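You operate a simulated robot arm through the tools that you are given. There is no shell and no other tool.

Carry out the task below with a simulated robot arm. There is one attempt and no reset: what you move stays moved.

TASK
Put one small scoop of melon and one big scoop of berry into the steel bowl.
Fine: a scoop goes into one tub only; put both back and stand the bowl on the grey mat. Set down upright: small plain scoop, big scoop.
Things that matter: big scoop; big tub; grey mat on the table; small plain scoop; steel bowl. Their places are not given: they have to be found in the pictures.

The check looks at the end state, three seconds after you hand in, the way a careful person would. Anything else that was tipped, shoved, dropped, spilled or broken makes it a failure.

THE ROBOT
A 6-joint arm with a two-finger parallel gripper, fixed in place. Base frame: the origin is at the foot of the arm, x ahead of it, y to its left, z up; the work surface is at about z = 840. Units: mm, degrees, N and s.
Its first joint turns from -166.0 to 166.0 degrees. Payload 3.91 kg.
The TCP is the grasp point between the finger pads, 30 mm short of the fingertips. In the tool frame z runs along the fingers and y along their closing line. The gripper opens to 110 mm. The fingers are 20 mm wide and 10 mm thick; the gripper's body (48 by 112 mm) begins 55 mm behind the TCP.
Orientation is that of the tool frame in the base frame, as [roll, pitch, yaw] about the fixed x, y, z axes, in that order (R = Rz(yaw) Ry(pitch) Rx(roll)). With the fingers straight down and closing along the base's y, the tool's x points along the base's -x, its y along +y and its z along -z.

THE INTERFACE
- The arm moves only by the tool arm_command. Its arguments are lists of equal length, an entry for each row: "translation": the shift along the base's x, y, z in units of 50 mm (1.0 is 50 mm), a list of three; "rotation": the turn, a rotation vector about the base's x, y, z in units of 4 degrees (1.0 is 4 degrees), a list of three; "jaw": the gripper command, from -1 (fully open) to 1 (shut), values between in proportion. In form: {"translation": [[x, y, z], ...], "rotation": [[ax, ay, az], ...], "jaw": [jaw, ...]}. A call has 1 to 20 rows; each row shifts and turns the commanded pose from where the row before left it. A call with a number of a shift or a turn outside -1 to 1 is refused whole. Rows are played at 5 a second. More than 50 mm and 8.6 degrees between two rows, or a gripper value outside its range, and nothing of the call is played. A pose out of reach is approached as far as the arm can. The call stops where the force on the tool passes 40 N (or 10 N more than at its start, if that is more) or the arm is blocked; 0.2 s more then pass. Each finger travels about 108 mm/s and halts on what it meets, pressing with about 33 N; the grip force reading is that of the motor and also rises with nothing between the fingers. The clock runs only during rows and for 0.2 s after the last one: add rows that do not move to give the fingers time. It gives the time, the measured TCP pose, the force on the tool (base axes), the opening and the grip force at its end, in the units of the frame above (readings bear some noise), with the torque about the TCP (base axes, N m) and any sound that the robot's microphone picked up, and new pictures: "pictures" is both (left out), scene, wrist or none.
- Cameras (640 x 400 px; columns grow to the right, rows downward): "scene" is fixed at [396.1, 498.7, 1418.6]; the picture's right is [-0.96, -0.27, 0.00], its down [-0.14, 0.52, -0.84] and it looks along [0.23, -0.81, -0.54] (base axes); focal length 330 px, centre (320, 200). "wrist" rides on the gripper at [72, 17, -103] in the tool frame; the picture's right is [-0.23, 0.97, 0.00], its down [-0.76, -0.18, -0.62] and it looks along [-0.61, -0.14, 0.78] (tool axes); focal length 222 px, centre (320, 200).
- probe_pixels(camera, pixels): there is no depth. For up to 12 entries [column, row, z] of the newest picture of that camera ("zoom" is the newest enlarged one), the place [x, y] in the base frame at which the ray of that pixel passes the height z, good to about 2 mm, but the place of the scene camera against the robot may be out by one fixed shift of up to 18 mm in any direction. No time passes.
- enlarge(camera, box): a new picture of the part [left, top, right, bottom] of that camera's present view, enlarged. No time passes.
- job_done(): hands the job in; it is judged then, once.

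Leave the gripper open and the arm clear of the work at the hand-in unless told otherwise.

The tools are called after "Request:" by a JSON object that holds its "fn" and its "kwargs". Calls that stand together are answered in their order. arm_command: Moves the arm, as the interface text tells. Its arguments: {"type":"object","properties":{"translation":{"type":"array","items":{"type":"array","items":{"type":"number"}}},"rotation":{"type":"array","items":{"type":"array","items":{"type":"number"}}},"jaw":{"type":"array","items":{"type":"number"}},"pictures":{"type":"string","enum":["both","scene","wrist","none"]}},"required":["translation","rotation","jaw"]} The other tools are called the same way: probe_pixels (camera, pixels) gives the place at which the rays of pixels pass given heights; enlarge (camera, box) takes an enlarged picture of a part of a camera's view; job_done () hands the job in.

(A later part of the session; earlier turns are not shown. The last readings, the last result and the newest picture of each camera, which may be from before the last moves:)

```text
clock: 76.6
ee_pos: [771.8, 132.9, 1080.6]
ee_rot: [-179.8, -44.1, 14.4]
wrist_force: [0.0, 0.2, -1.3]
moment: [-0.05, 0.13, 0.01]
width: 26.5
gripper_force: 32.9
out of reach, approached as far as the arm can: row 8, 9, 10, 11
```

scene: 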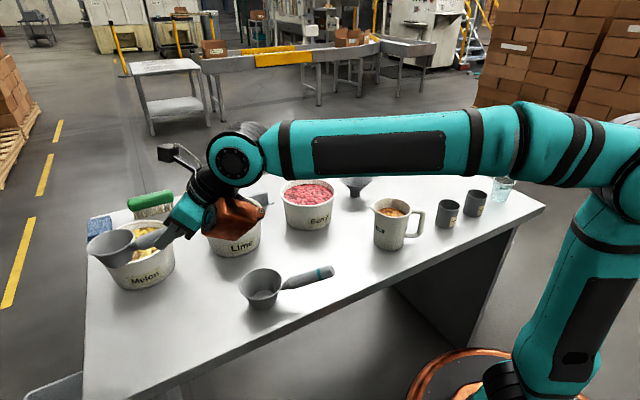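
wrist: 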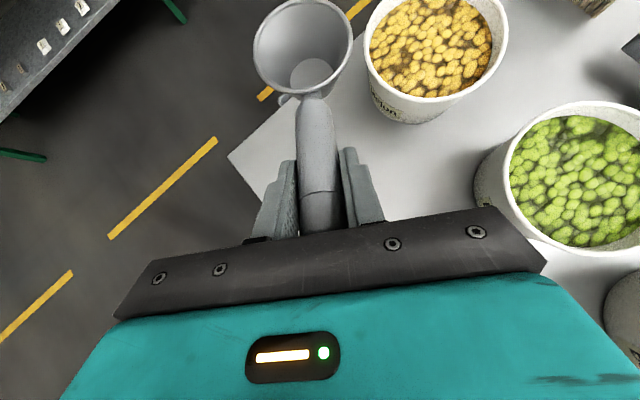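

The wrist can't turn below about azimuth 14° with the camera on top, so I'll scoop with the tool at about 20° instead. I'll move forward 40 mm for a complete view of the melon tub.

Request:
{"fn": "arm_command", "kwargs": {"translation": [[0.4, 0.1, 0], [0.4, 0.1, 0], [0, 0, 0]], "rotation": [[0, 0, 0.5], [0, 0, 0.5], [0, 0, 0]], "jaw": [1, 1, 1], "pictures": "wrist"}}

Request:
{"fn": "enlarge", "kwargs": {"camera": "wrist", "box": [340, 0, 560, 140]}}

```text
clock: 77.4
ee_pos: [811.8, 141.9, 1080.1]
ee_rot: [-179.9, -44.3, 16.8]
wrist_force: [0.3, 0.5, -1.2]
moment: [-0.03, 0.16, -0.01]
width: 26.4
gripper_force: 33.5
```

wrist: 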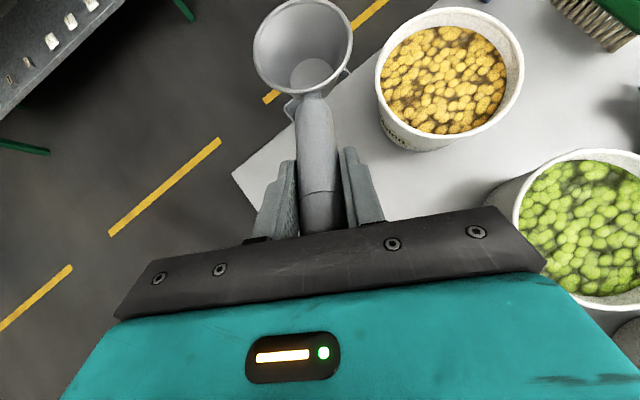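

```text
2.86 times, centred on (450, 70) of wrist
```

zoom: 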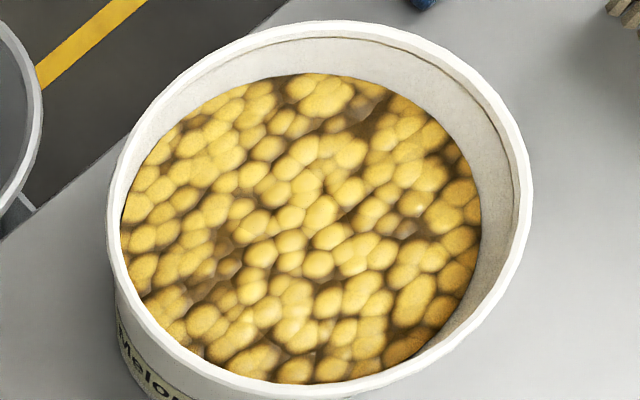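

I'll probe the rim and content in this view.

Request:
{"fn": "probe_pixels", "kwargs": {"camera": "zoom", "pixels": [[107, 215, 930], [533, 195, 930], [330, 20, 930], [300, 397, 930], [107, 215, 950], [533, 195, 950], [330, 20, 950], [300, 397, 950], [120, 225, 915], [482, 225, 915], [305, 73, 915], [295, 385, 915]]}}

```text
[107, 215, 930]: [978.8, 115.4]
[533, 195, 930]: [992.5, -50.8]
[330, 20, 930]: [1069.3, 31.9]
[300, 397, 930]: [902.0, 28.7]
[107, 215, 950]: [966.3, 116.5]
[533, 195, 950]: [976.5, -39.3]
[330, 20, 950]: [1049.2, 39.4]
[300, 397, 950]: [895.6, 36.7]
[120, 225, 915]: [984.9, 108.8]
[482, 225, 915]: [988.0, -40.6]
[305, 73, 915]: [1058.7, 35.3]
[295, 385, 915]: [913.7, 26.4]
```

The melon tub's rim is at about z=925, centre (989,29.5), outer radius 85. The content surface is at about z=911. I'll bring the level scoop over the tub from azimuth 20°, cup still well above the rim.

Request:
{"fn": "arm_command", "kwargs": {"translation": [[0.22, -0.628, 0], [0.22, -0.628, 0], [0.22, -0.628, 0], [0.22, -0.628, 0], [0.22, -0.628, 0], [0, 0, 0]], "rotation": [[0, 0, 0.16], [0, 0, 0.16], [0, 0, 0.16], [0, 0, 0.16], [0, 0, 0.16], [0, 0, 0]], "jaw": [1, 1, 1, 1, 1, 1]}}

```text
clock: 78.8
ee_pos: [866.6, -18.3, 1078.8]
ee_rot: [-179.9, -44.2, 19.9]
wrist_force: [0.7, 0.0, -1.6]
moment: [-0.06, 0.12, -0.01]
width: 26.9
gripper_force: 32.9
```

scene: 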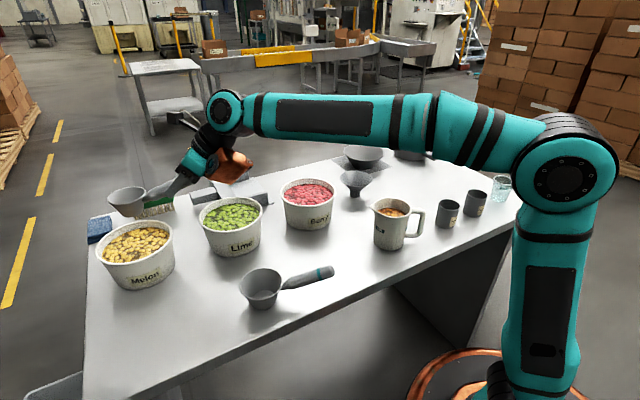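
wrist: 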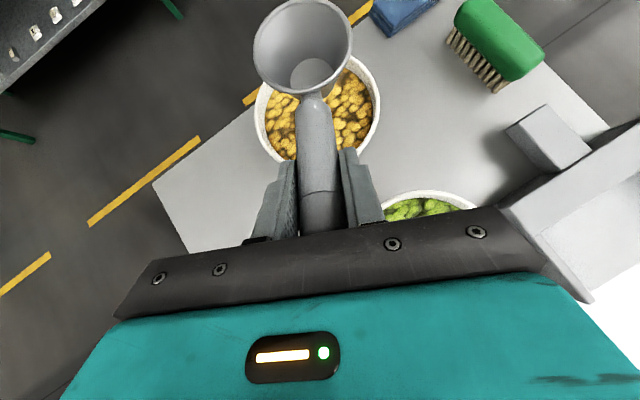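

The cup is above the tub. I'll double-check the tub's centre from this near-vertical view.

Request:
{"fn": "enlarge", "kwargs": {"camera": "wrist", "box": [230, 30, 410, 180]}}

Request:
{"fn": "probe_pixels", "kwargs": {"camera": "wrist", "pixels": [[253, 108, 925], [382, 95, 925], [290, 158, 925], [365, 60, 925], [375, 125, 925], [262, 135, 925]]}}

```text
2.67 times, centred on (320, 105) of wrist
```

zoom: 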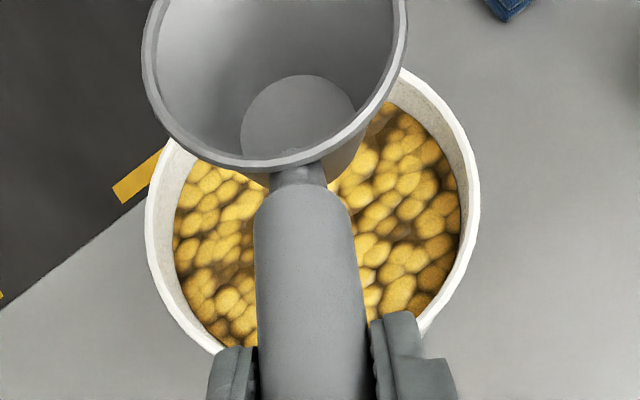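

```text
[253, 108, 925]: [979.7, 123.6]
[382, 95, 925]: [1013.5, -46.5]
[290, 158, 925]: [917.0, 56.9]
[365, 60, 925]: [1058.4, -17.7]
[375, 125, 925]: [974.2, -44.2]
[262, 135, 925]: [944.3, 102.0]
```

Request:
{"fn": "probe_pixels", "kwargs": {"camera": "zoom", "pixels": [[146, 230, 925], [480, 190, 925], [215, 353, 925], [402, 70, 925], [470, 260, 925], [165, 300, 925], [165, 160, 925], [465, 140, 925], [460, 215, 911], [174, 230, 911]]}}

```text
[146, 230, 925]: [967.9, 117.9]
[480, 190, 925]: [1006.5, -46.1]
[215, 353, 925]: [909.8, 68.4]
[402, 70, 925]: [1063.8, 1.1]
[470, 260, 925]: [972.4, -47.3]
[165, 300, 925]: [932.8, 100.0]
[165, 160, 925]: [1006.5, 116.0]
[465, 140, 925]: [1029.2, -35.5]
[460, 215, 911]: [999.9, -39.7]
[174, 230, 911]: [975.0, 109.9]
```

The refined tub centre is (988,34.5). Now I'll tip the scoop nose-down 45° above the tub while moving its mouth over the centre.

Request:
{"fn": "arm_command", "kwargs": {"translation": [[0.104, 0.0567, 0.0103], [0.104, 0.0567, 0.0103], [0.104, 0.0567, 0.0103], [0.104, 0.0567, 0.0103], [0.104, 0.0567, 0.0103], [0.104, 0.0567, 0.0103], [0.104, 0.0567, 0.0103], [0.104, 0.0567, 0.0103], [0.104, 0.0567, 0.0103], [0.104, 0.0567, 0.0103], [0.104, 0.0567, 0.0103], [0.104, 0.0567, 0.0103], [0, 0, 0]], "rotation": [[-0.3206, 0.8813, 0], [-0.3206, 0.8813, 0], [-0.3206, 0.8813, 0], [-0.3206, 0.8813, 0], [-0.3206, 0.8813, 0], [-0.3206, 0.8813, 0], [-0.3206, 0.8813, 0], [-0.3206, 0.8813, 0], [-0.3206, 0.8813, 0], [-0.3206, 0.8813, 0], [-0.3206, 0.8813, 0], [-0.3206, 0.8813, 0], [0, 0, 0]], "jaw": [1, 1, 1, 1, 1, 1, 1, 1, 1, 1, 1, 1, 1]}}

Request:
{"fn": "enlarge", "kwargs": {"camera": "scene", "box": [70, 150, 250, 310]}}

```text
clock: 81.6
ee_pos: [928.9, 18.3, 1087.3]
ee_rot: [-179.9, 0.9, 20.0]
wrist_force: [-0.2, -0.6, -0.9]
moment: [-0.04, 0.03, -0.01]
width: 26.6
gripper_force: 32.7
```

scene: 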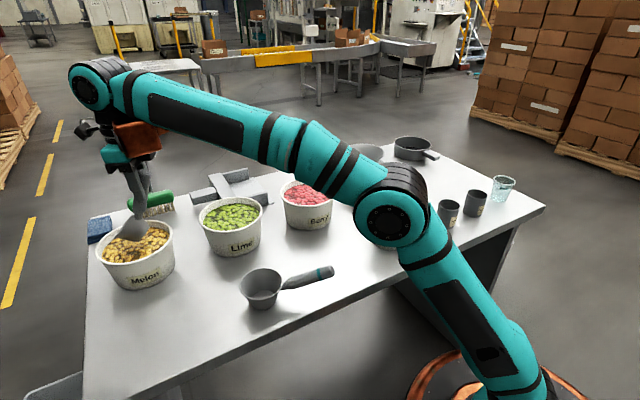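
wrist: 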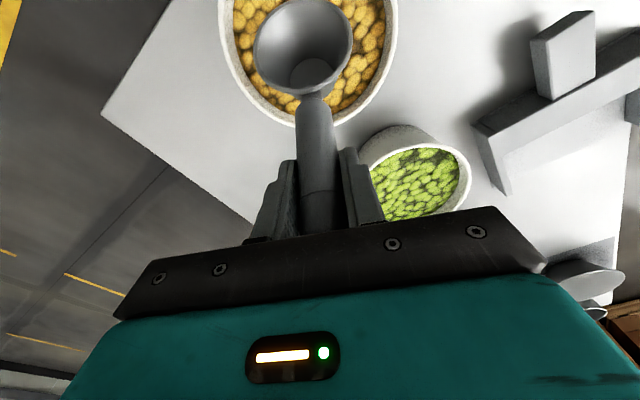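

```text
2.50 times, centred on (160, 230) of scene
```

zoom: 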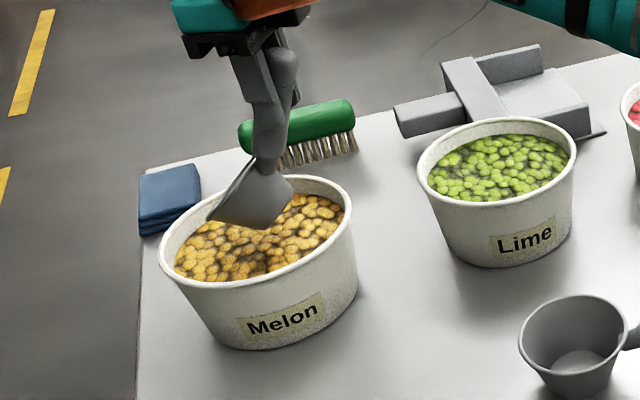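

The scoop is poised nose-down over the middle of the tub. I'll descend in small steps and watch the force.

Request:
{"fn": "arm_command", "kwargs": {"translation": [[0, -0.04, -0.2], [0, 0, -0.2], [0, 0, -0.2], [0, 0, -0.2], [0, 0, -0.2], [0, 0, 0]], "rotation": [[0, 0, 0], [0, 0, 0], [0, 0, 0], [0, 0, 0], [0, 0, 0], [0, 0, 0]], "jaw": [1, 1, 1, 1, 1, 1]}}

Request:
{"fn": "enlarge", "kwargs": {"camera": "scene", "box": [70, 150, 250, 310]}}

```text
clock: 83.0
ee_pos: [928.9, 17.3, 1037.1]
ee_rot: [-179.7, 0.9, 20.0]
wrist_force: [-0.7, 0.4, -2.3]
moment: [-0.02, 0.04, 0.02]
width: 26.7
gripper_force: 33.1
```

scene: 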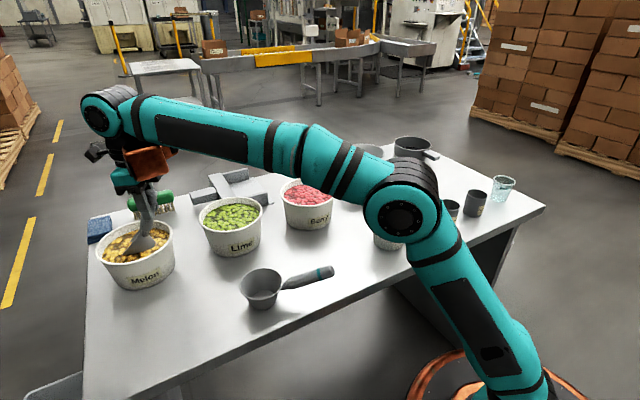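
wrist: 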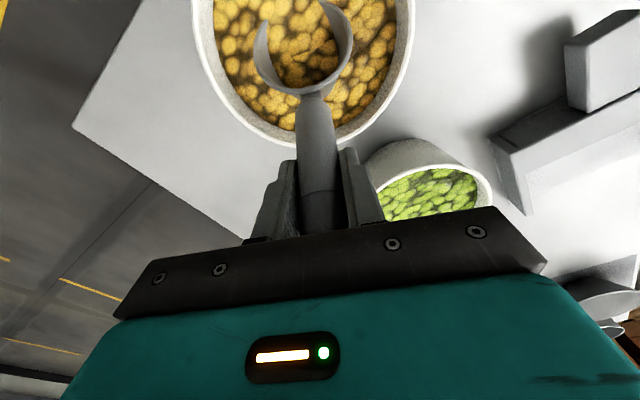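

```text
2.50 times, centred on (160, 230) of scene
```

zoom: 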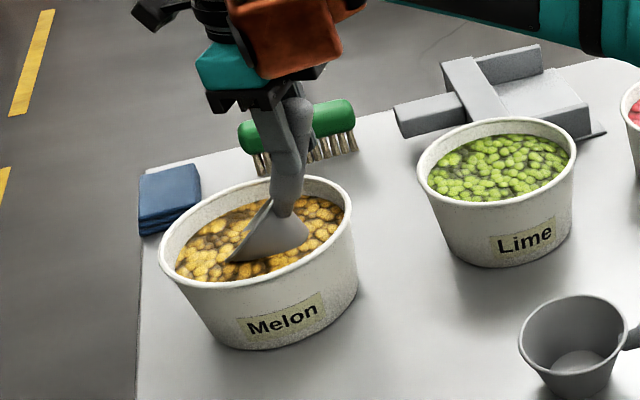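

The nose is entering the contents with no notable resistance. I'll go 32 mm deeper.

Request:
{"fn": "arm_command", "kwargs": {"translation": [[0, 0, -0.16], [0, 0, -0.16], [0, 0, -0.16], [0, 0, -0.16], [0, 0, 0]], "rotation": [[0, 0, 0], [0, 0, 0], [0, 0, 0], [0, 0, 0], [0, 0, 0]], "jaw": [1, 1, 1, 1, 1]}}

Request:
{"fn": "enlarge", "kwargs": {"camera": "scene", "box": [70, 150, 250, 310]}}

```text
clock: 84.2
ee_pos: [928.4, 16.8, 1002.4]
ee_rot: [-179.8, 0.9, 20.0]
wrist_force: [-0.1, -0.2, -1.4]
moment: [-0.03, 0.04, -0.02]
width: 26.6
gripper_force: 33.0
```

scene: 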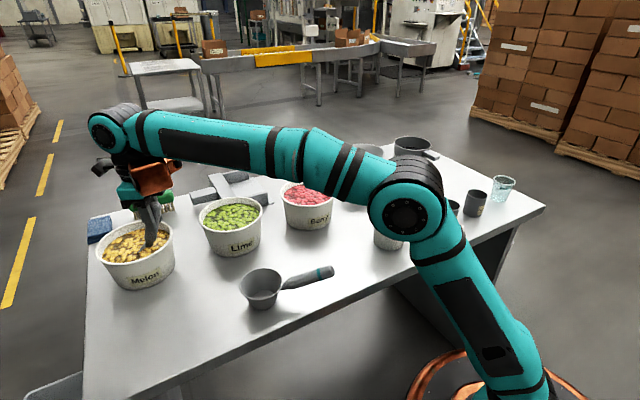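
wrist: 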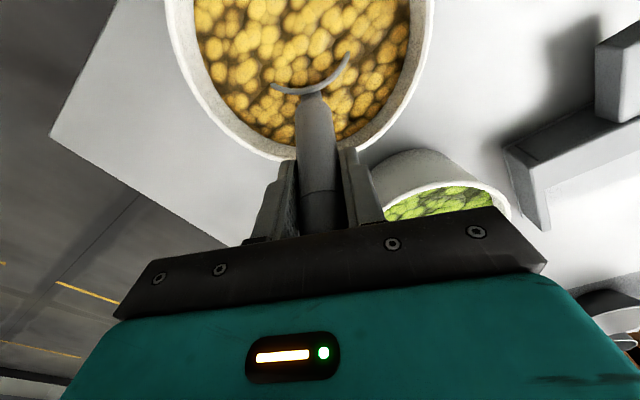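

```text
2.50 times, centred on (160, 230) of scene
```

zoom: 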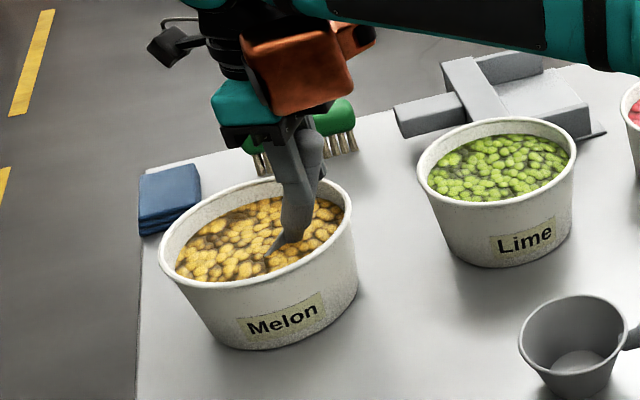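

The cup is buried up to its back edge. Now I'll rotate it up from 45° toward 20° nose-down while drawing the mouth forward under the surface.

Request:
{"fn": "arm_command", "kwargs": {"translation": [[-0.0564, -0.0205, -0.1086], [-0.0564, -0.0205, -0.1086], [-0.0564, -0.0205, -0.1086], [-0.0564, -0.0205, -0.1086], [-0.0564, -0.0205, -0.1086], [-0.0564, -0.0205, -0.1086], [-0.0564, -0.0205, -0.1086], [0, 0, 0]], "rotation": [[0.3054, -0.8395, 0], [0.3054, -0.8395, 0], [0.3054, -0.8395, 0], [0.3054, -0.8395, 0], [0.3054, -0.8395, 0], [0.3054, -0.8395, 0], [0.3054, -0.8395, 0], [0, 0, 0]], "jaw": [1, 1, 1, 1, 1, 1, 1, 1]}}

Request:
{"fn": "enlarge", "kwargs": {"camera": "scene", "box": [70, 150, 250, 310]}}

```text
clock: 86.0
ee_pos: [909.3, 10.8, 966.5]
ee_rot: [-179.8, -24.2, 20.1]
wrist_force: [1.8, 1.3, -0.8]
moment: [-0.02, 0.13, 0.02]
width: 26.7
gripper_force: 33.1
```

scene: 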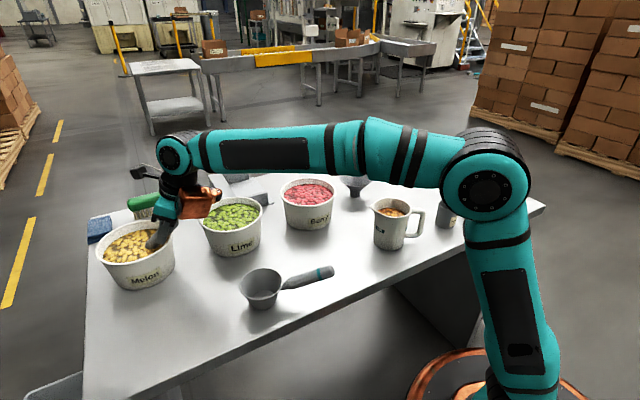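
wrist: 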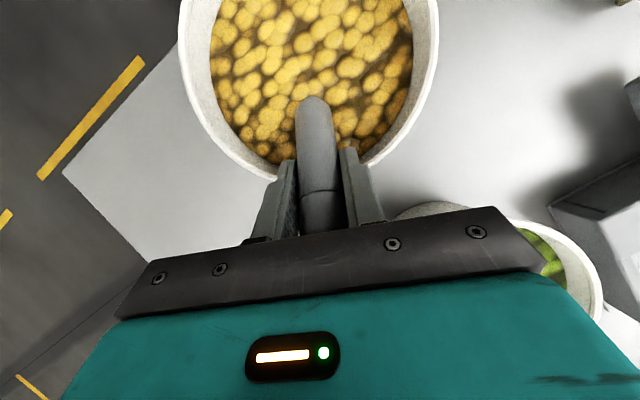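

```text
2.50 times, centred on (160, 230) of scene
```

zoom: 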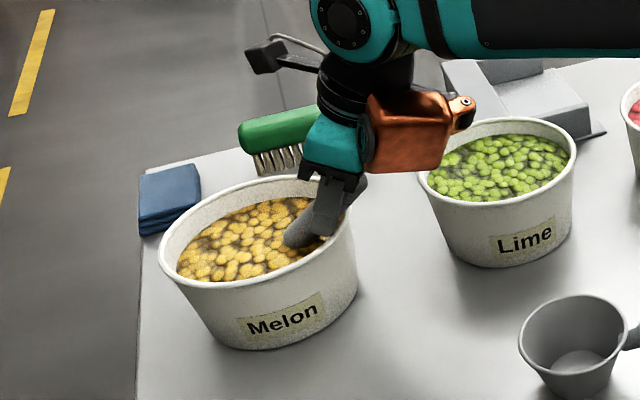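

The cup is fully buried in melon. I'll pause briefly, then level it while rising within the tub.

Request:
{"fn": "arm_command", "kwargs": {"translation": [[0, 0, 0], [0, 0, 0], [-0.0607, -0.0221, -0.029], [-0.0607, -0.0221, -0.029], [-0.0607, -0.0221, -0.029], [-0.04, -0.0146, 0.02], [-0.04, -0.0146, 0.02], [-0.04, -0.0146, 0.02], [0, 0, 0], [0, 0, 0]], "rotation": [[0, 0, 0], [0, 0, 0], [0.285, -0.783, 0], [0.285, -0.783, 0], [0.285, -0.783, 0], [0.285, -0.783, 0], [0.285, -0.783, 0], [0.285, -0.783, 0], [0, 0, 0], [0, 0, 0]], "jaw": [1, 1, 1, 1, 1, 1, 1, 1, 1, 1]}}

Request:
{"fn": "enlarge", "kwargs": {"camera": "scene", "box": [70, 150, 250, 310]}}

```text
clock: 88.2
ee_pos: [893.1, 4.4, 964.7]
ee_rot: [-179.8, -44.1, 19.9]
wrist_force: [-0.1, 0.7, -1.7]
moment: [-0.1, 0.21, 0.04]
width: 26.8
gripper_force: 32.9
```

scene: 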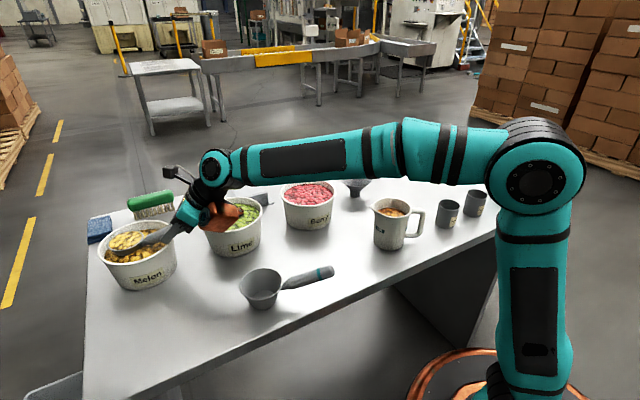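
wrist: 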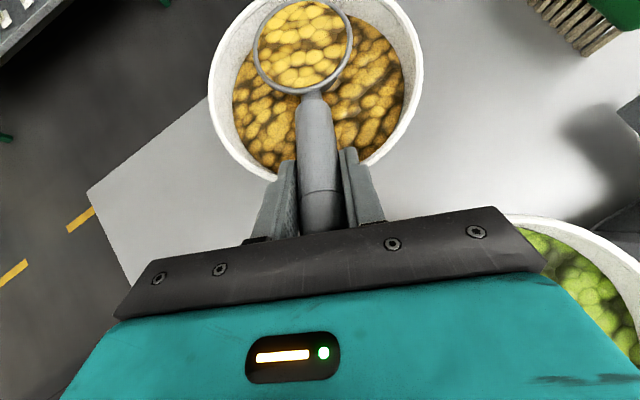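

```text
2.50 times, centred on (160, 230) of scene
```

zoom: 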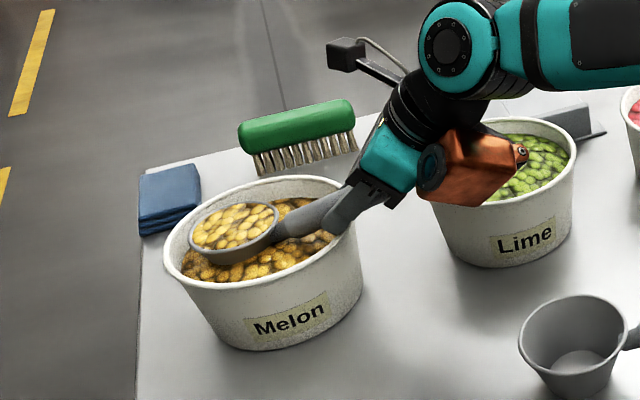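

The scoop came up full of melon and level. I'll lift straight up out of the tub gently.

Request:
{"fn": "arm_command", "kwargs": {"translation": [[0, 0, 0.1], [0, 0, 0.2], [0, 0, 0.3], [0, 0, 0.4], [0, 0, 0.4], [0, 0, 0.4], [0, 0, 0.3], [0, 0, 0]], "rotation": [[0, 0, 0], [0, 0, 0], [0, 0, 0], [0, 0, 0], [0, 0, 0], [0, 0, 0], [0, 0, 0], [0, 0, 0]], "jaw": [1, 1, 1, 1, 1, 1, 1, 1]}}

Request:
{"fn": "enlarge", "kwargs": {"camera": "wrist", "box": [200, 0, 440, 200]}}

Request:
{"fn": "enlarge", "kwargs": {"camera": "scene", "box": [70, 150, 250, 310]}}

```text
clock: 90.0
ee_pos: [894.2, 3.7, 1068.1]
ee_rot: [-179.6, -44.1, 19.9]
wrist_force: [0.2, -0.8, -1.3]
moment: [-0.11, 0.22, -0.03]
width: 26.6
gripper_force: 33.3
```

scene: 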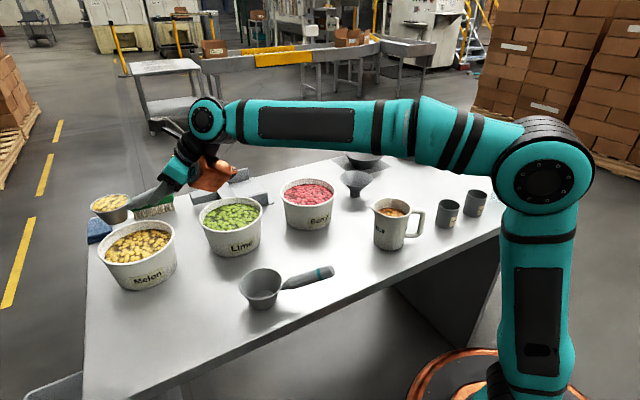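
wrist: 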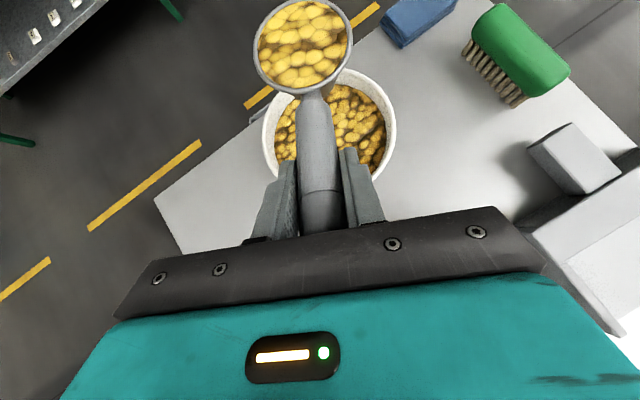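

```text
2.00 times, centred on (320, 100) of wrist
```

zoom: 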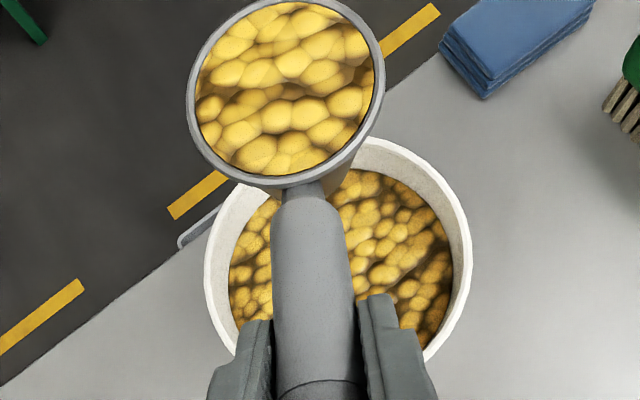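

```text
2.50 times, centred on (160, 230) of scene
```

zoom: 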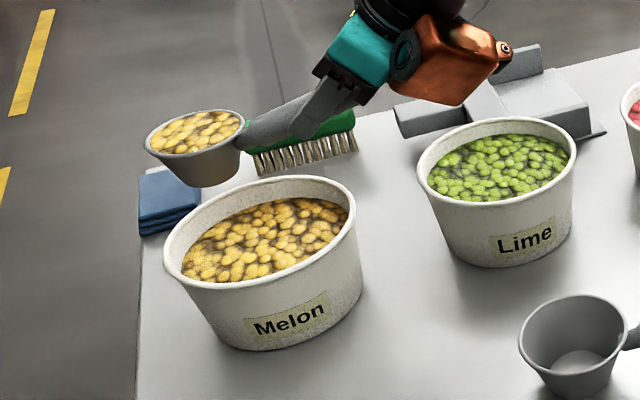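

The scoop is full and level and the tub is fine. Now I'll carry it level at height toward the bowl on the mat, turning gradually from azimuth 20° to -40°.

Request:
{"fn": "arm_command", "kwargs": {"translation": [[-0.15, -0.2, 0.1], [-0.25, -0.38, 0.1], [-0.29, -0.44, 0.1], [-0.29, -0.44, 0.1], [-0.29, -0.44, 0.1], [-0.29, -0.44, 0.1], [-0.29, -0.44, 0], [-0.29, -0.44, 0], [-0.29, -0.44, 0], [-0.29, -0.44, 0], [-0.29, -0.44, 0], [-0.29, -0.44, 0], [-0.29, -0.44, 0], [-0.29, -0.44, 0], [-0.29, -0.44, 0]], "rotation": [[0, 0, -0.25], [0, 0, -0.4], [0, 0, -0.5], [0, 0, -0.5], [0, 0, -0.5], [0, 0, -0.5], [0, 0, -0.5], [0, 0, -0.5], [0, 0, -0.5], [0, 0, -0.5], [0, 0, -0.5], [0, 0, -0.5], [0, 0, -0.5], [0, 0, -0.5], [0, 0, -0.5]], "jaw": [1, 1, 1, 1, 1, 1, 1, 1, 1, 1, 1, 1, 1, 1, 1]}}

```text
clock: 93.2
ee_pos: [684.5, -311.3, 1099.6]
ee_rot: [-179.8, -44.1, -8.6]
wrist_force: [0.3, 0.5, -2.2]
moment: [0.03, 0.24, 0.0]
width: 26.5
gripper_force: 33.3
```

scene: 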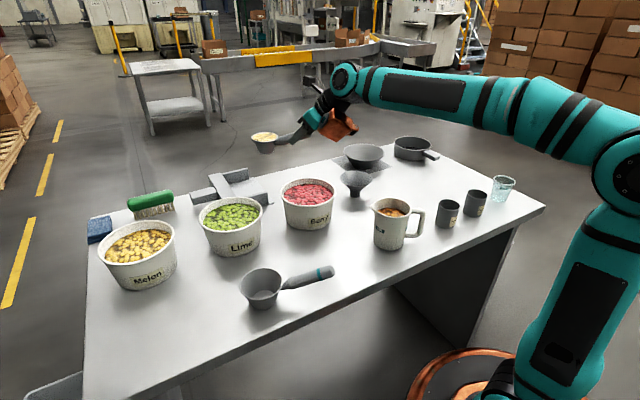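
wrist: 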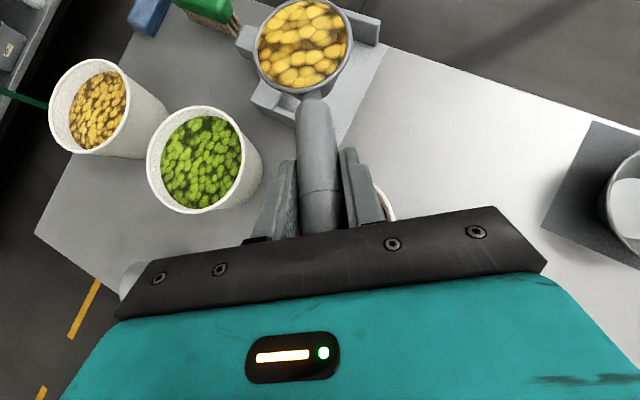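

The scoop is still full and level. I'll continue to the bowl.

Request:
{"fn": "arm_command", "kwargs": {"translation": [[-0.15, -0.2, 0], [-0.281, -0.42, 0], [-0.281, -0.42, 0], [-0.281, -0.42, 0], [-0.281, -0.42, 0], [-0.281, -0.42, 0], [-0.281, -0.42, 0], [-0.281, -0.42, 0], [-0.281, -0.42, 0], [-0.281, -0.42, 0], [-0.281, -0.42, 0], [-0.281, -0.42, 0], [-0.281, -0.42, 0], [-0.281, -0.42, 0], [-0.281, -0.42, 0], [-0.281, -0.42, 0], [-0.14, -0.2, 0], [0, 0, 0]], "rotation": [[0, 0, -0.4], [0, 0, -0.48], [0, 0, -0.48], [0, 0, -0.48], [0, 0, -0.48], [0, 0, -0.48], [0, 0, -0.48], [0, 0, -0.48], [0, 0, -0.48], [0, 0, -0.48], [0, 0, -0.48], [0, 0, -0.48], [0, 0, -0.48], [0, 0, -0.48], [0, 0, -0.48], [0, 0, -0.48], [0, 0, -0.25], [0, 0, 0]], "jaw": [1, 1, 1, 1, 1, 1, 1, 1, 1, 1, 1, 1, 1, 1, 1, 1, 1, 1]}}

Request:
{"fn": "enlarge", "kwargs": {"camera": "scene", "box": [310, 80, 470, 200]}}

```text
clock: 97.0
ee_pos: [458.8, -646.1, 1099.9]
ee_rot: [-179.8, -44.2, -40.0]
wrist_force: [-0.5, 0.4, -2.2]
moment: [0.16, 0.13, 0.0]
width: 26.7
gripper_force: 32.8
```

scene: 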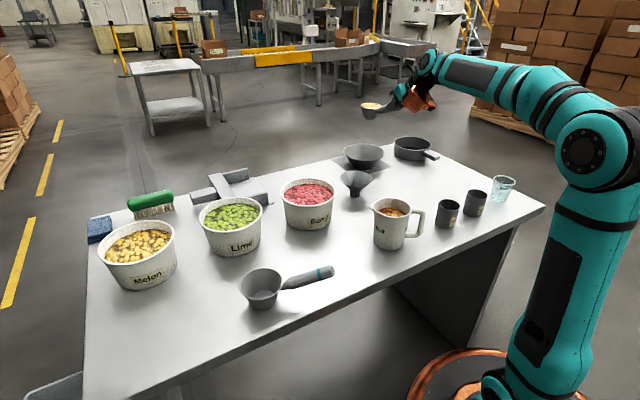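
wrist: 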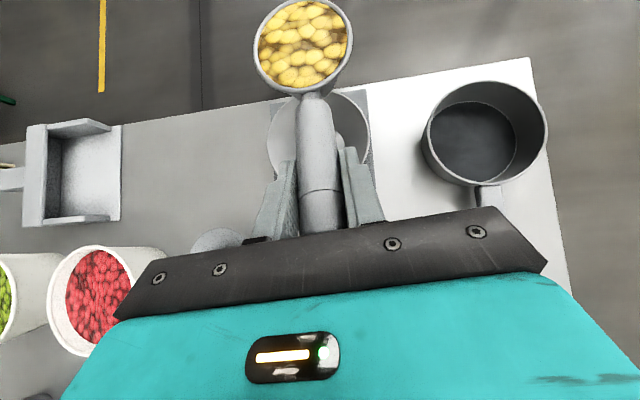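

```text
3.33 times, centred on (390, 140) of scene
```

zoom: 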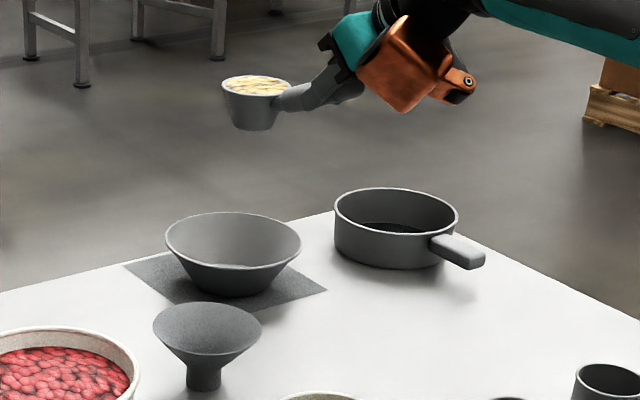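

I'm near the bowl with the cup full. I'll measure the bowl's position from this near-vertical view.

Request:
{"fn": "enlarge", "kwargs": {"camera": "wrist", "box": [240, 60, 400, 200]}}

```text
2.86 times, centred on (320, 130) of wrist
```

zoom: 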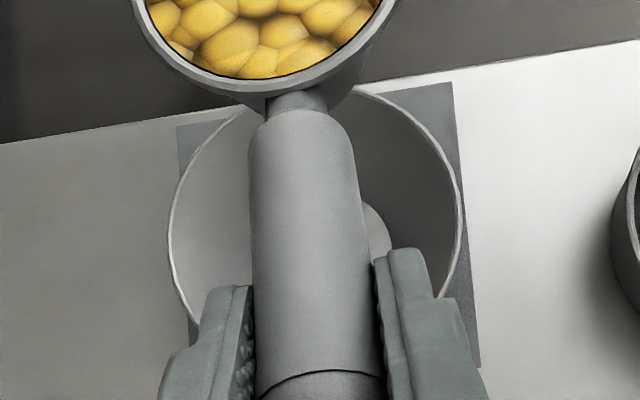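

Request:
{"fn": "probe_pixels", "kwargs": {"camera": "zoom", "pixels": [[166, 230, 894], [463, 215, 894], [215, 127, 894], [400, 110, 894], [185, 305, 894], [443, 285, 894], [455, 82, 842], [177, 127, 842], [480, 365, 842]]}}

```text
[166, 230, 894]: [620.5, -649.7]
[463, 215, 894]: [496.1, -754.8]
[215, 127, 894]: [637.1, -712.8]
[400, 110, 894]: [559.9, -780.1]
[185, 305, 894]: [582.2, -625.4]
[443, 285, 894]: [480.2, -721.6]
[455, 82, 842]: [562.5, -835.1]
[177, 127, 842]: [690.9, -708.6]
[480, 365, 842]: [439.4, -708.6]
```

The bowl centre is (557,-701). I'll lower to pouring height and shift a few millimetres so the pouring lip will be over the bowl's middle.

Request:
{"fn": "arm_command", "kwargs": {"translation": [[0.03, 0.01, -0.3], [0.03, 0.01, -0.4], [0.03, 0.01, -0.4], [0, 0, -0.4], [0, 0, -0.25], [0, 0, 0]], "rotation": [[0, 0, 0], [0, 0, 0], [0, 0, 0], [0, 0, 0], [0, 0, 0], [0, 0, 0]], "jaw": [1, 1, 1, 1, 1, 1]}}

Request:
{"fn": "enlarge", "kwargs": {"camera": "scene", "box": [310, 80, 470, 200]}}

```text
clock: 98.4
ee_pos: [462.9, -644.7, 1013.7]
ee_rot: [-179.8, -44.1, -39.9]
wrist_force: [0.4, -0.1, -2.2]
moment: [0.18, 0.17, 0.05]
width: 26.6
gripper_force: 32.7
```

scene: 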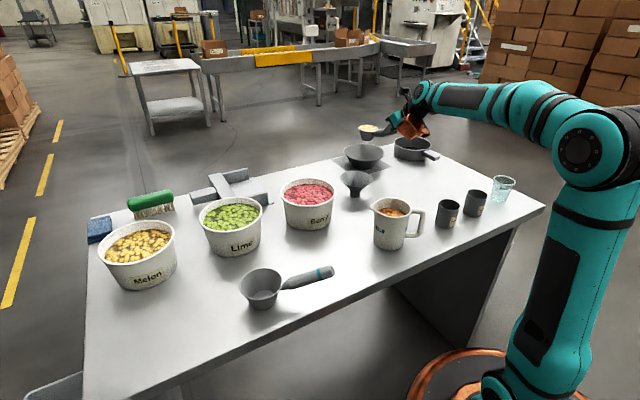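
wrist: 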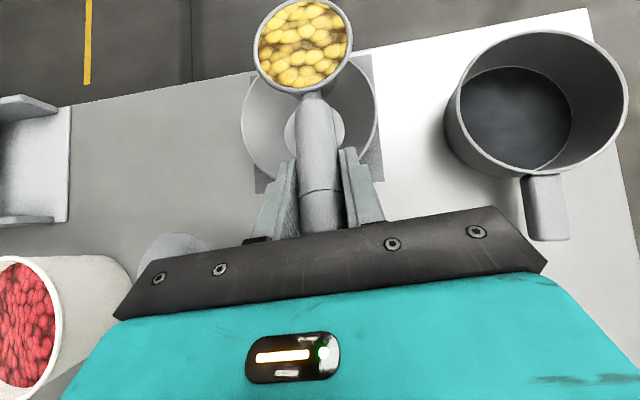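

```text
3.33 times, centred on (390, 140) of scene
```

zoom: 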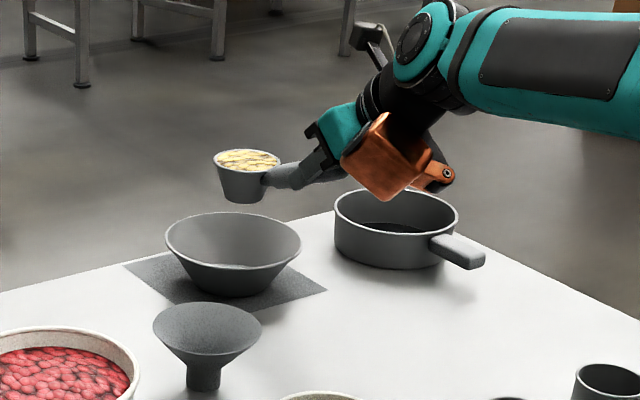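

The cup sits above the bowl, slightly to the far side as planned. I'll begin rolling about the handle axis in small increments, 40° first.

Request:
{"fn": "arm_command", "kwargs": {"translation": [[0, 0, 0], [0, 0, 0], [0, 0, 0], [0, 0, 0], [0, 0, 0], [0, 0, 0], [0, 0, 0], [0, 0, 0], [0, 0, 0], [0, 0, 0]], "rotation": [[-0.7, 0.587, 0.407], [-0.7, 0.587, 0.407], [-0.7, 0.587, 0.407], [-0.7, 0.587, 0.407], [-0.7, 0.587, 0.407], [-0.7, 0.587, 0.407], [-0.7, 0.587, 0.407], [-0.7, 0.587, 0.407], [-0.7, 0.587, 0.407], [-0.7, 0.587, 0.407]], "jaw": [1, 1, 1, 1, 1, 1, 1, 1, 1, 1]}}

Request:
{"fn": "enlarge", "kwargs": {"camera": "scene", "box": [310, 80, 470, 200]}}

```text
clock: 100.6
ee_pos: [462.5, -643.4, 1011.4]
ee_rot: [137.5, -29.8, 3.4]
wrist_force: [-0.7, 0.1, -2.6]
moment: [0.15, 0.15, 0.01]
width: 26.5
gripper_force: 32.8
```

scene: 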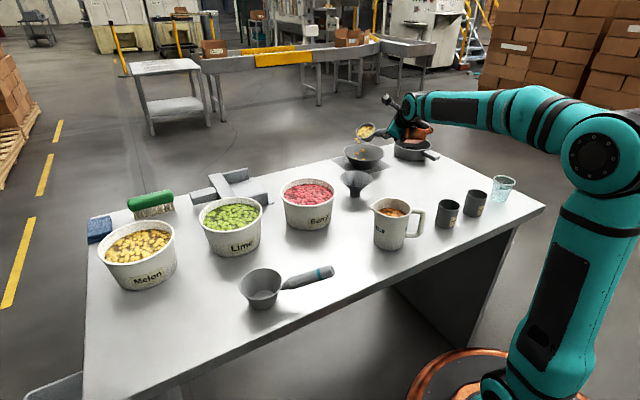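
wrist: 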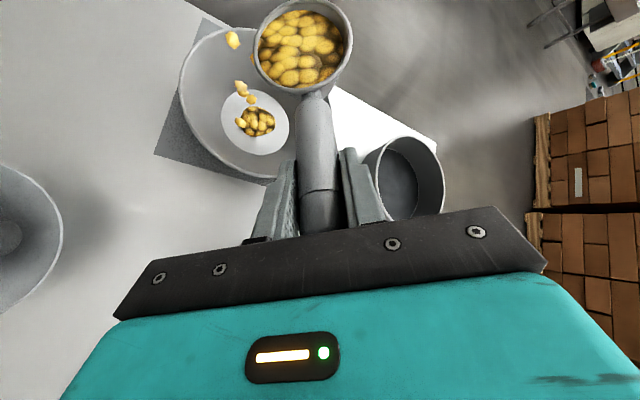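

```text
3.33 times, centred on (390, 140) of scene
```

zoom: 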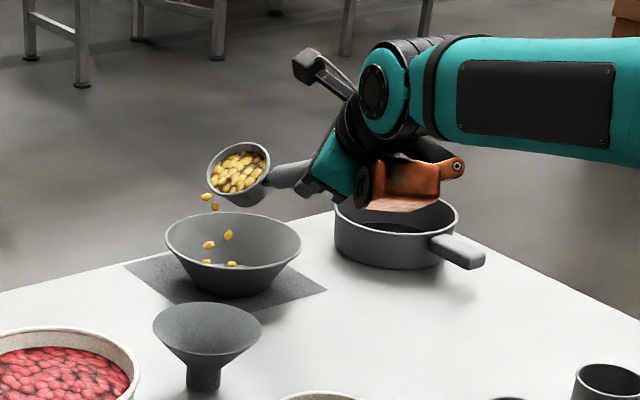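

The melon is pouring into the bowl and landing near its centre. I'll continue rolling steadily.

Request:
{"fn": "arm_command", "kwargs": {"translation": [[0, 0, 0], [0, 0, 0], [0, 0, 0], [0, 0, 0], [0, 0, 0], [0, 0, 0], [0, 0, 0], [0, 0, 0]], "rotation": [[0, 0, 0], [-0.7, 0.587, 0.407], [-0.7, 0.587, 0.407], [-0.7, 0.587, 0.407], [-0.7, 0.587, 0.407], [-0.7, 0.587, 0.407], [-0.7, 0.587, 0.407], [0, 0, 0]], "jaw": [1, 1, 1, 1, 1, 1, 1, 1]}}

Request:
{"fn": "enlarge", "kwargs": {"camera": "scene", "box": [310, 80, 470, 200]}}

```text
clock: 102.4
ee_pos: [463.0, -644.8, 1012.2]
ee_rot: [122.7, -12.7, 18.8]
wrist_force: [-0.3, 0.7, -2.0]
moment: [0.12, 0.13, -0.02]
width: 26.2
gripper_force: 32.7
```

scene: 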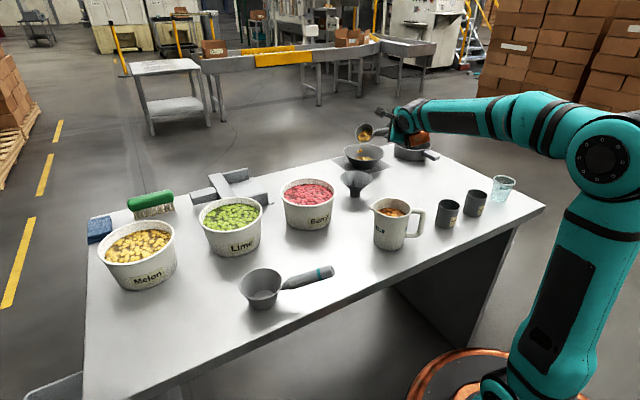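
wrist: 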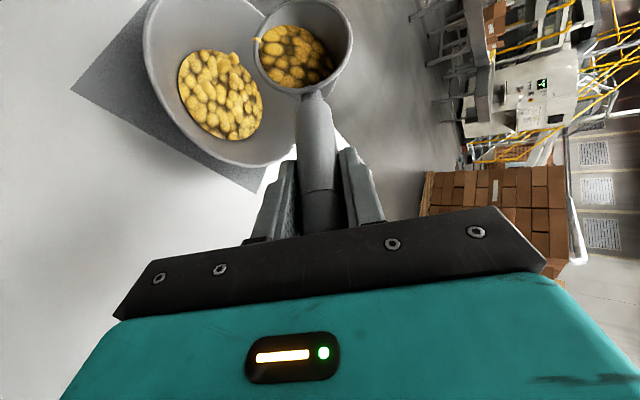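

```text
3.33 times, centred on (390, 140) of scene
```

zoom: 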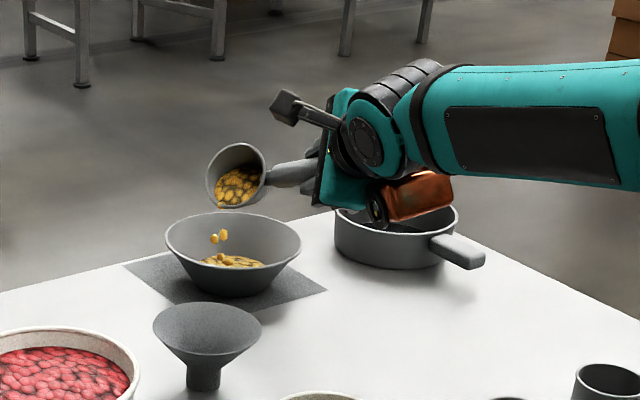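

About half has poured and all of it is in the bowl. I'll roll on further.

Request:
{"fn": "arm_command", "kwargs": {"translation": [[0, 0, 0], [0, 0, 0], [0, 0, 0], [0, 0, 0], [0, 0, 0], [0, 0, 0], [0, 0, 0], [0, 0, 0], [0, 0, 0], [0, 0, 0], [0, 0, 0]], "rotation": [[-0.7, 0.587, 0.407], [-0.7, 0.587, 0.407], [-0.7, 0.587, 0.407], [-0.7, 0.587, 0.407], [-0.7, 0.587, 0.407], [-0.7, 0.587, 0.407], [-0.7, 0.587, 0.407], [-0.7, 0.587, 0.407], [-0.7, 0.587, 0.407], [-0.7, 0.587, 0.407], [0, 0, 0]], "jaw": [1, 1, 1, 1, 1, 1, 1, 1, 1, 1, 1]}}

Request:
{"fn": "enlarge", "kwargs": {"camera": "scene", "box": [310, 80, 470, 200]}}

```text
clock: 104.8
ee_pos: [466.5, -643.8, 1030.4]
ee_rot: [109.6, 21.0, 34.7]
wrist_force: [0.4, -0.6, -1.6]
moment: [0.07, 0.12, -0.03]
width: 26.4
gripper_force: 32.9
out of reach, approached as far as the arm can: row 9, 10
```

scene: 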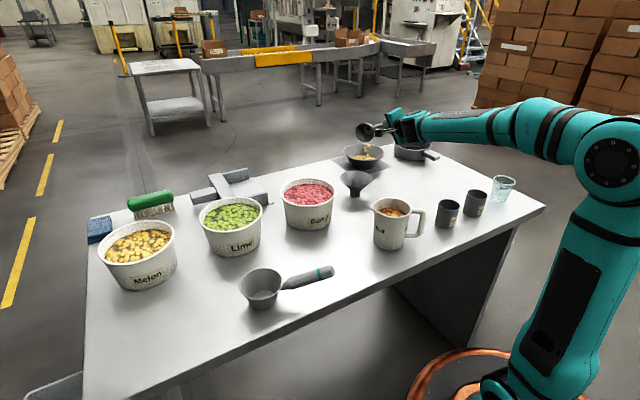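
wrist: 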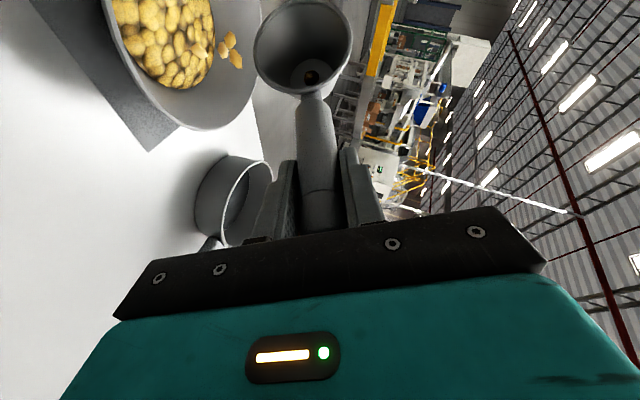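

```text
3.33 times, centred on (390, 140) of scene
```

zoom: 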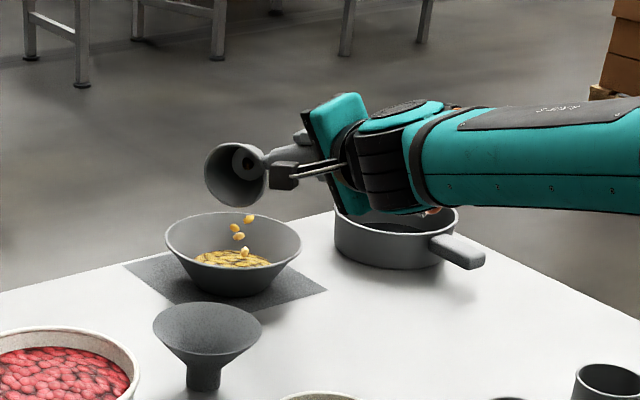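

Almost everything has poured out, and the arm is at a wrist limit here. I'll check the cup for leftovers.

Request:
{"fn": "enlarge", "kwargs": {"camera": "wrist", "box": [240, 0, 370, 110]}}

Request:
{"fn": "arm_command", "kwargs": {"translation": [[0, 0, 0], [0, 0, 0]], "rotation": [[0, 0, 0], [0, 0, 0]], "jaw": [1, 1]}}

Request:
{"fn": "enlarge", "kwargs": {"camera": "scene", "box": [330, 100, 440, 190]}}

Request:
{"fn": "enlarge", "kwargs": {"camera": "wrist", "box": [100, 0, 370, 160]}}

```text
3.64 times, centred on (305, 55) of wrist
```

zoom: 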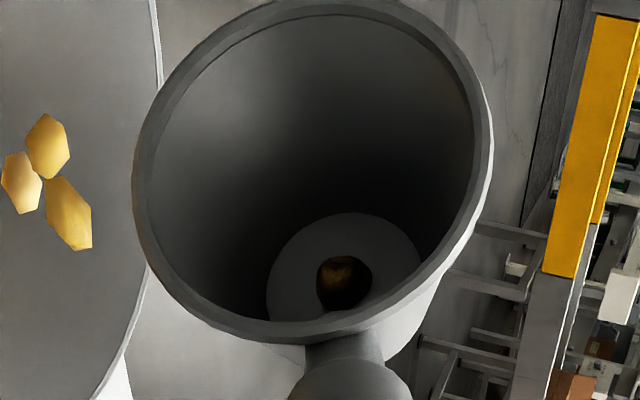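

```text
clock: 105.4
ee_pos: [466.9, -642.9, 1029.3]
ee_rot: [109.5, 21.0, 34.6]
wrist_force: [0.7, 0.5, -0.9]
moment: [0.11, 0.1, 0.02]
width: 26.4
gripper_force: 32.8
```

scene: 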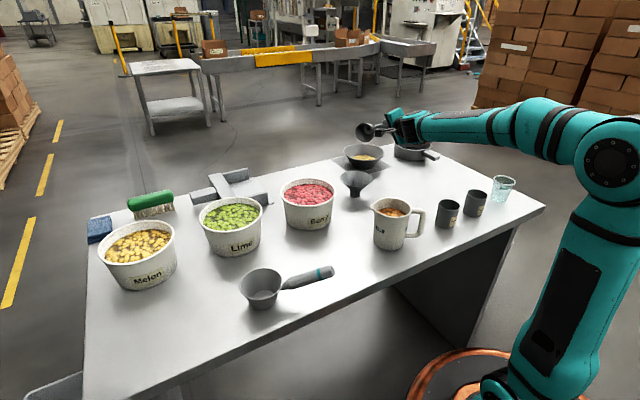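
wrist: 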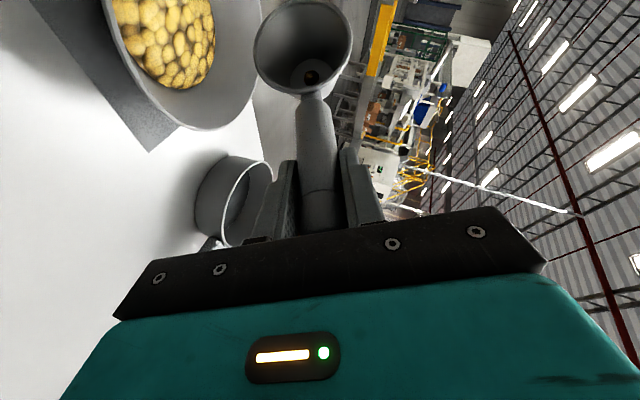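

```text
4.44 times, centred on (385, 145) of scene
```

zoom: 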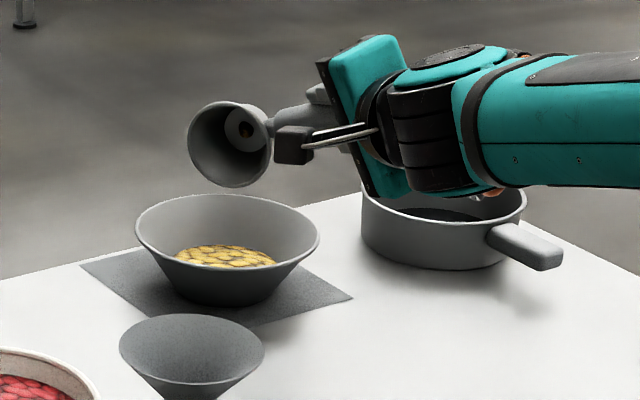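

```text
2.37 times, centred on (235, 80) of wrist
```

zoom: 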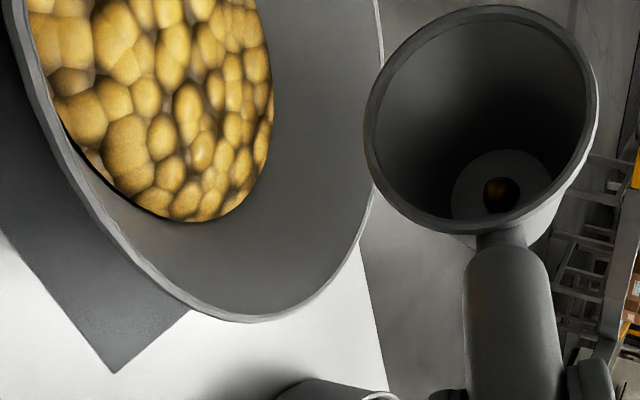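

One small piece remains in the cup bottom, since its axis is only about horizontal. Pitching the handle up about 28° toward level will tilt the mouth further down, so I'll do that while lowering a little over the bowl.

Request:
{"fn": "arm_command", "kwargs": {"translation": [[-0.026, 0.024, -0.126], [-0.026, 0.024, -0.126], [-0.026, 0.024, -0.126], [-0.026, 0.024, -0.126], [-0.026, 0.024, -0.126], [-0.026, 0.024, -0.126], [-0.026, 0.024, -0.126], [0, 0, 0]], "rotation": [[-0.643, -0.766, 0], [-0.643, -0.766, 0], [-0.643, -0.766, 0], [-0.643, -0.766, 0], [-0.643, -0.766, 0], [-0.643, -0.766, 0], [-0.643, -0.766, 0], [0, 0, 0]], "jaw": [1, 1, 1, 1, 1, 1, 1, 1]}}

Request:
{"fn": "enlarge", "kwargs": {"camera": "scene", "box": [330, 100, 440, 190]}}

Request:
{"fn": "enlarge", "kwargs": {"camera": "wrist", "box": [100, 0, 370, 160]}}

```text
clock: 107.2
ee_pos: [466.8, -643.1, 1029.4]
ee_rot: [109.6, 21.0, 34.7]
wrist_force: [-0.6, 0.3, -1.7]
moment: [0.12, 0.09, -0.04]
width: 26.4
gripper_force: 32.4
out of reach, approached as far as the arm can: row 1, 2, 3, 4, 5, 6, 7
```

scene: 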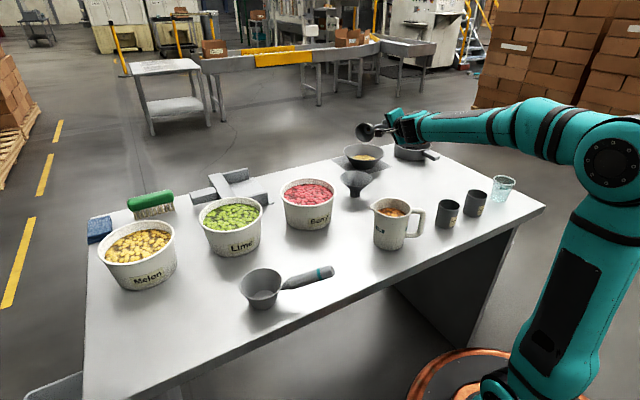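
wrist: 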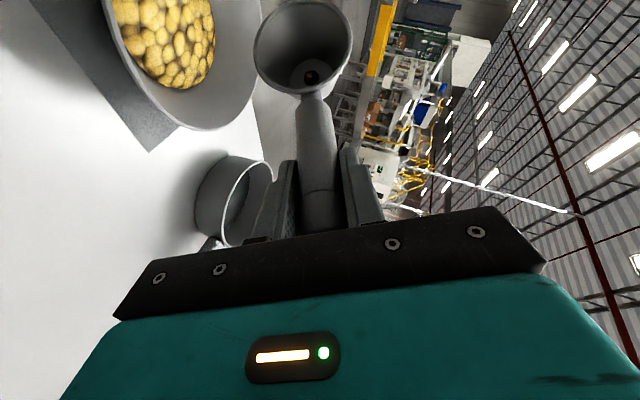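

```text
4.44 times, centred on (385, 145) of scene
```

zoom: 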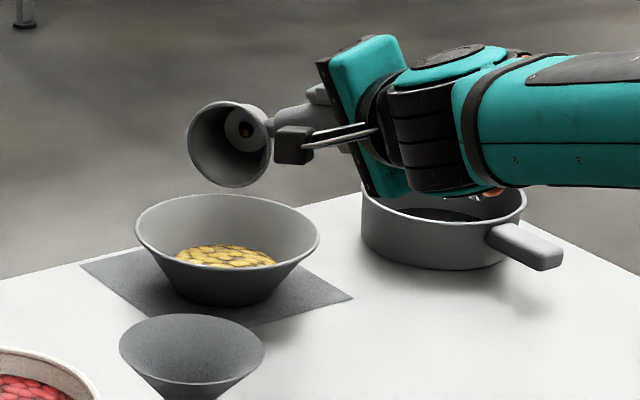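

```text
2.37 times, centred on (235, 80) of wrist
```

zoom: 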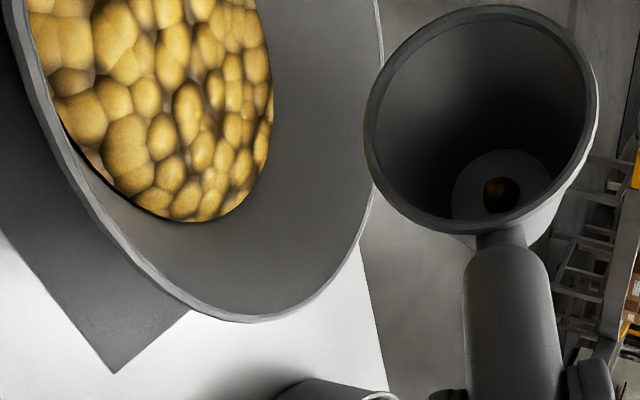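

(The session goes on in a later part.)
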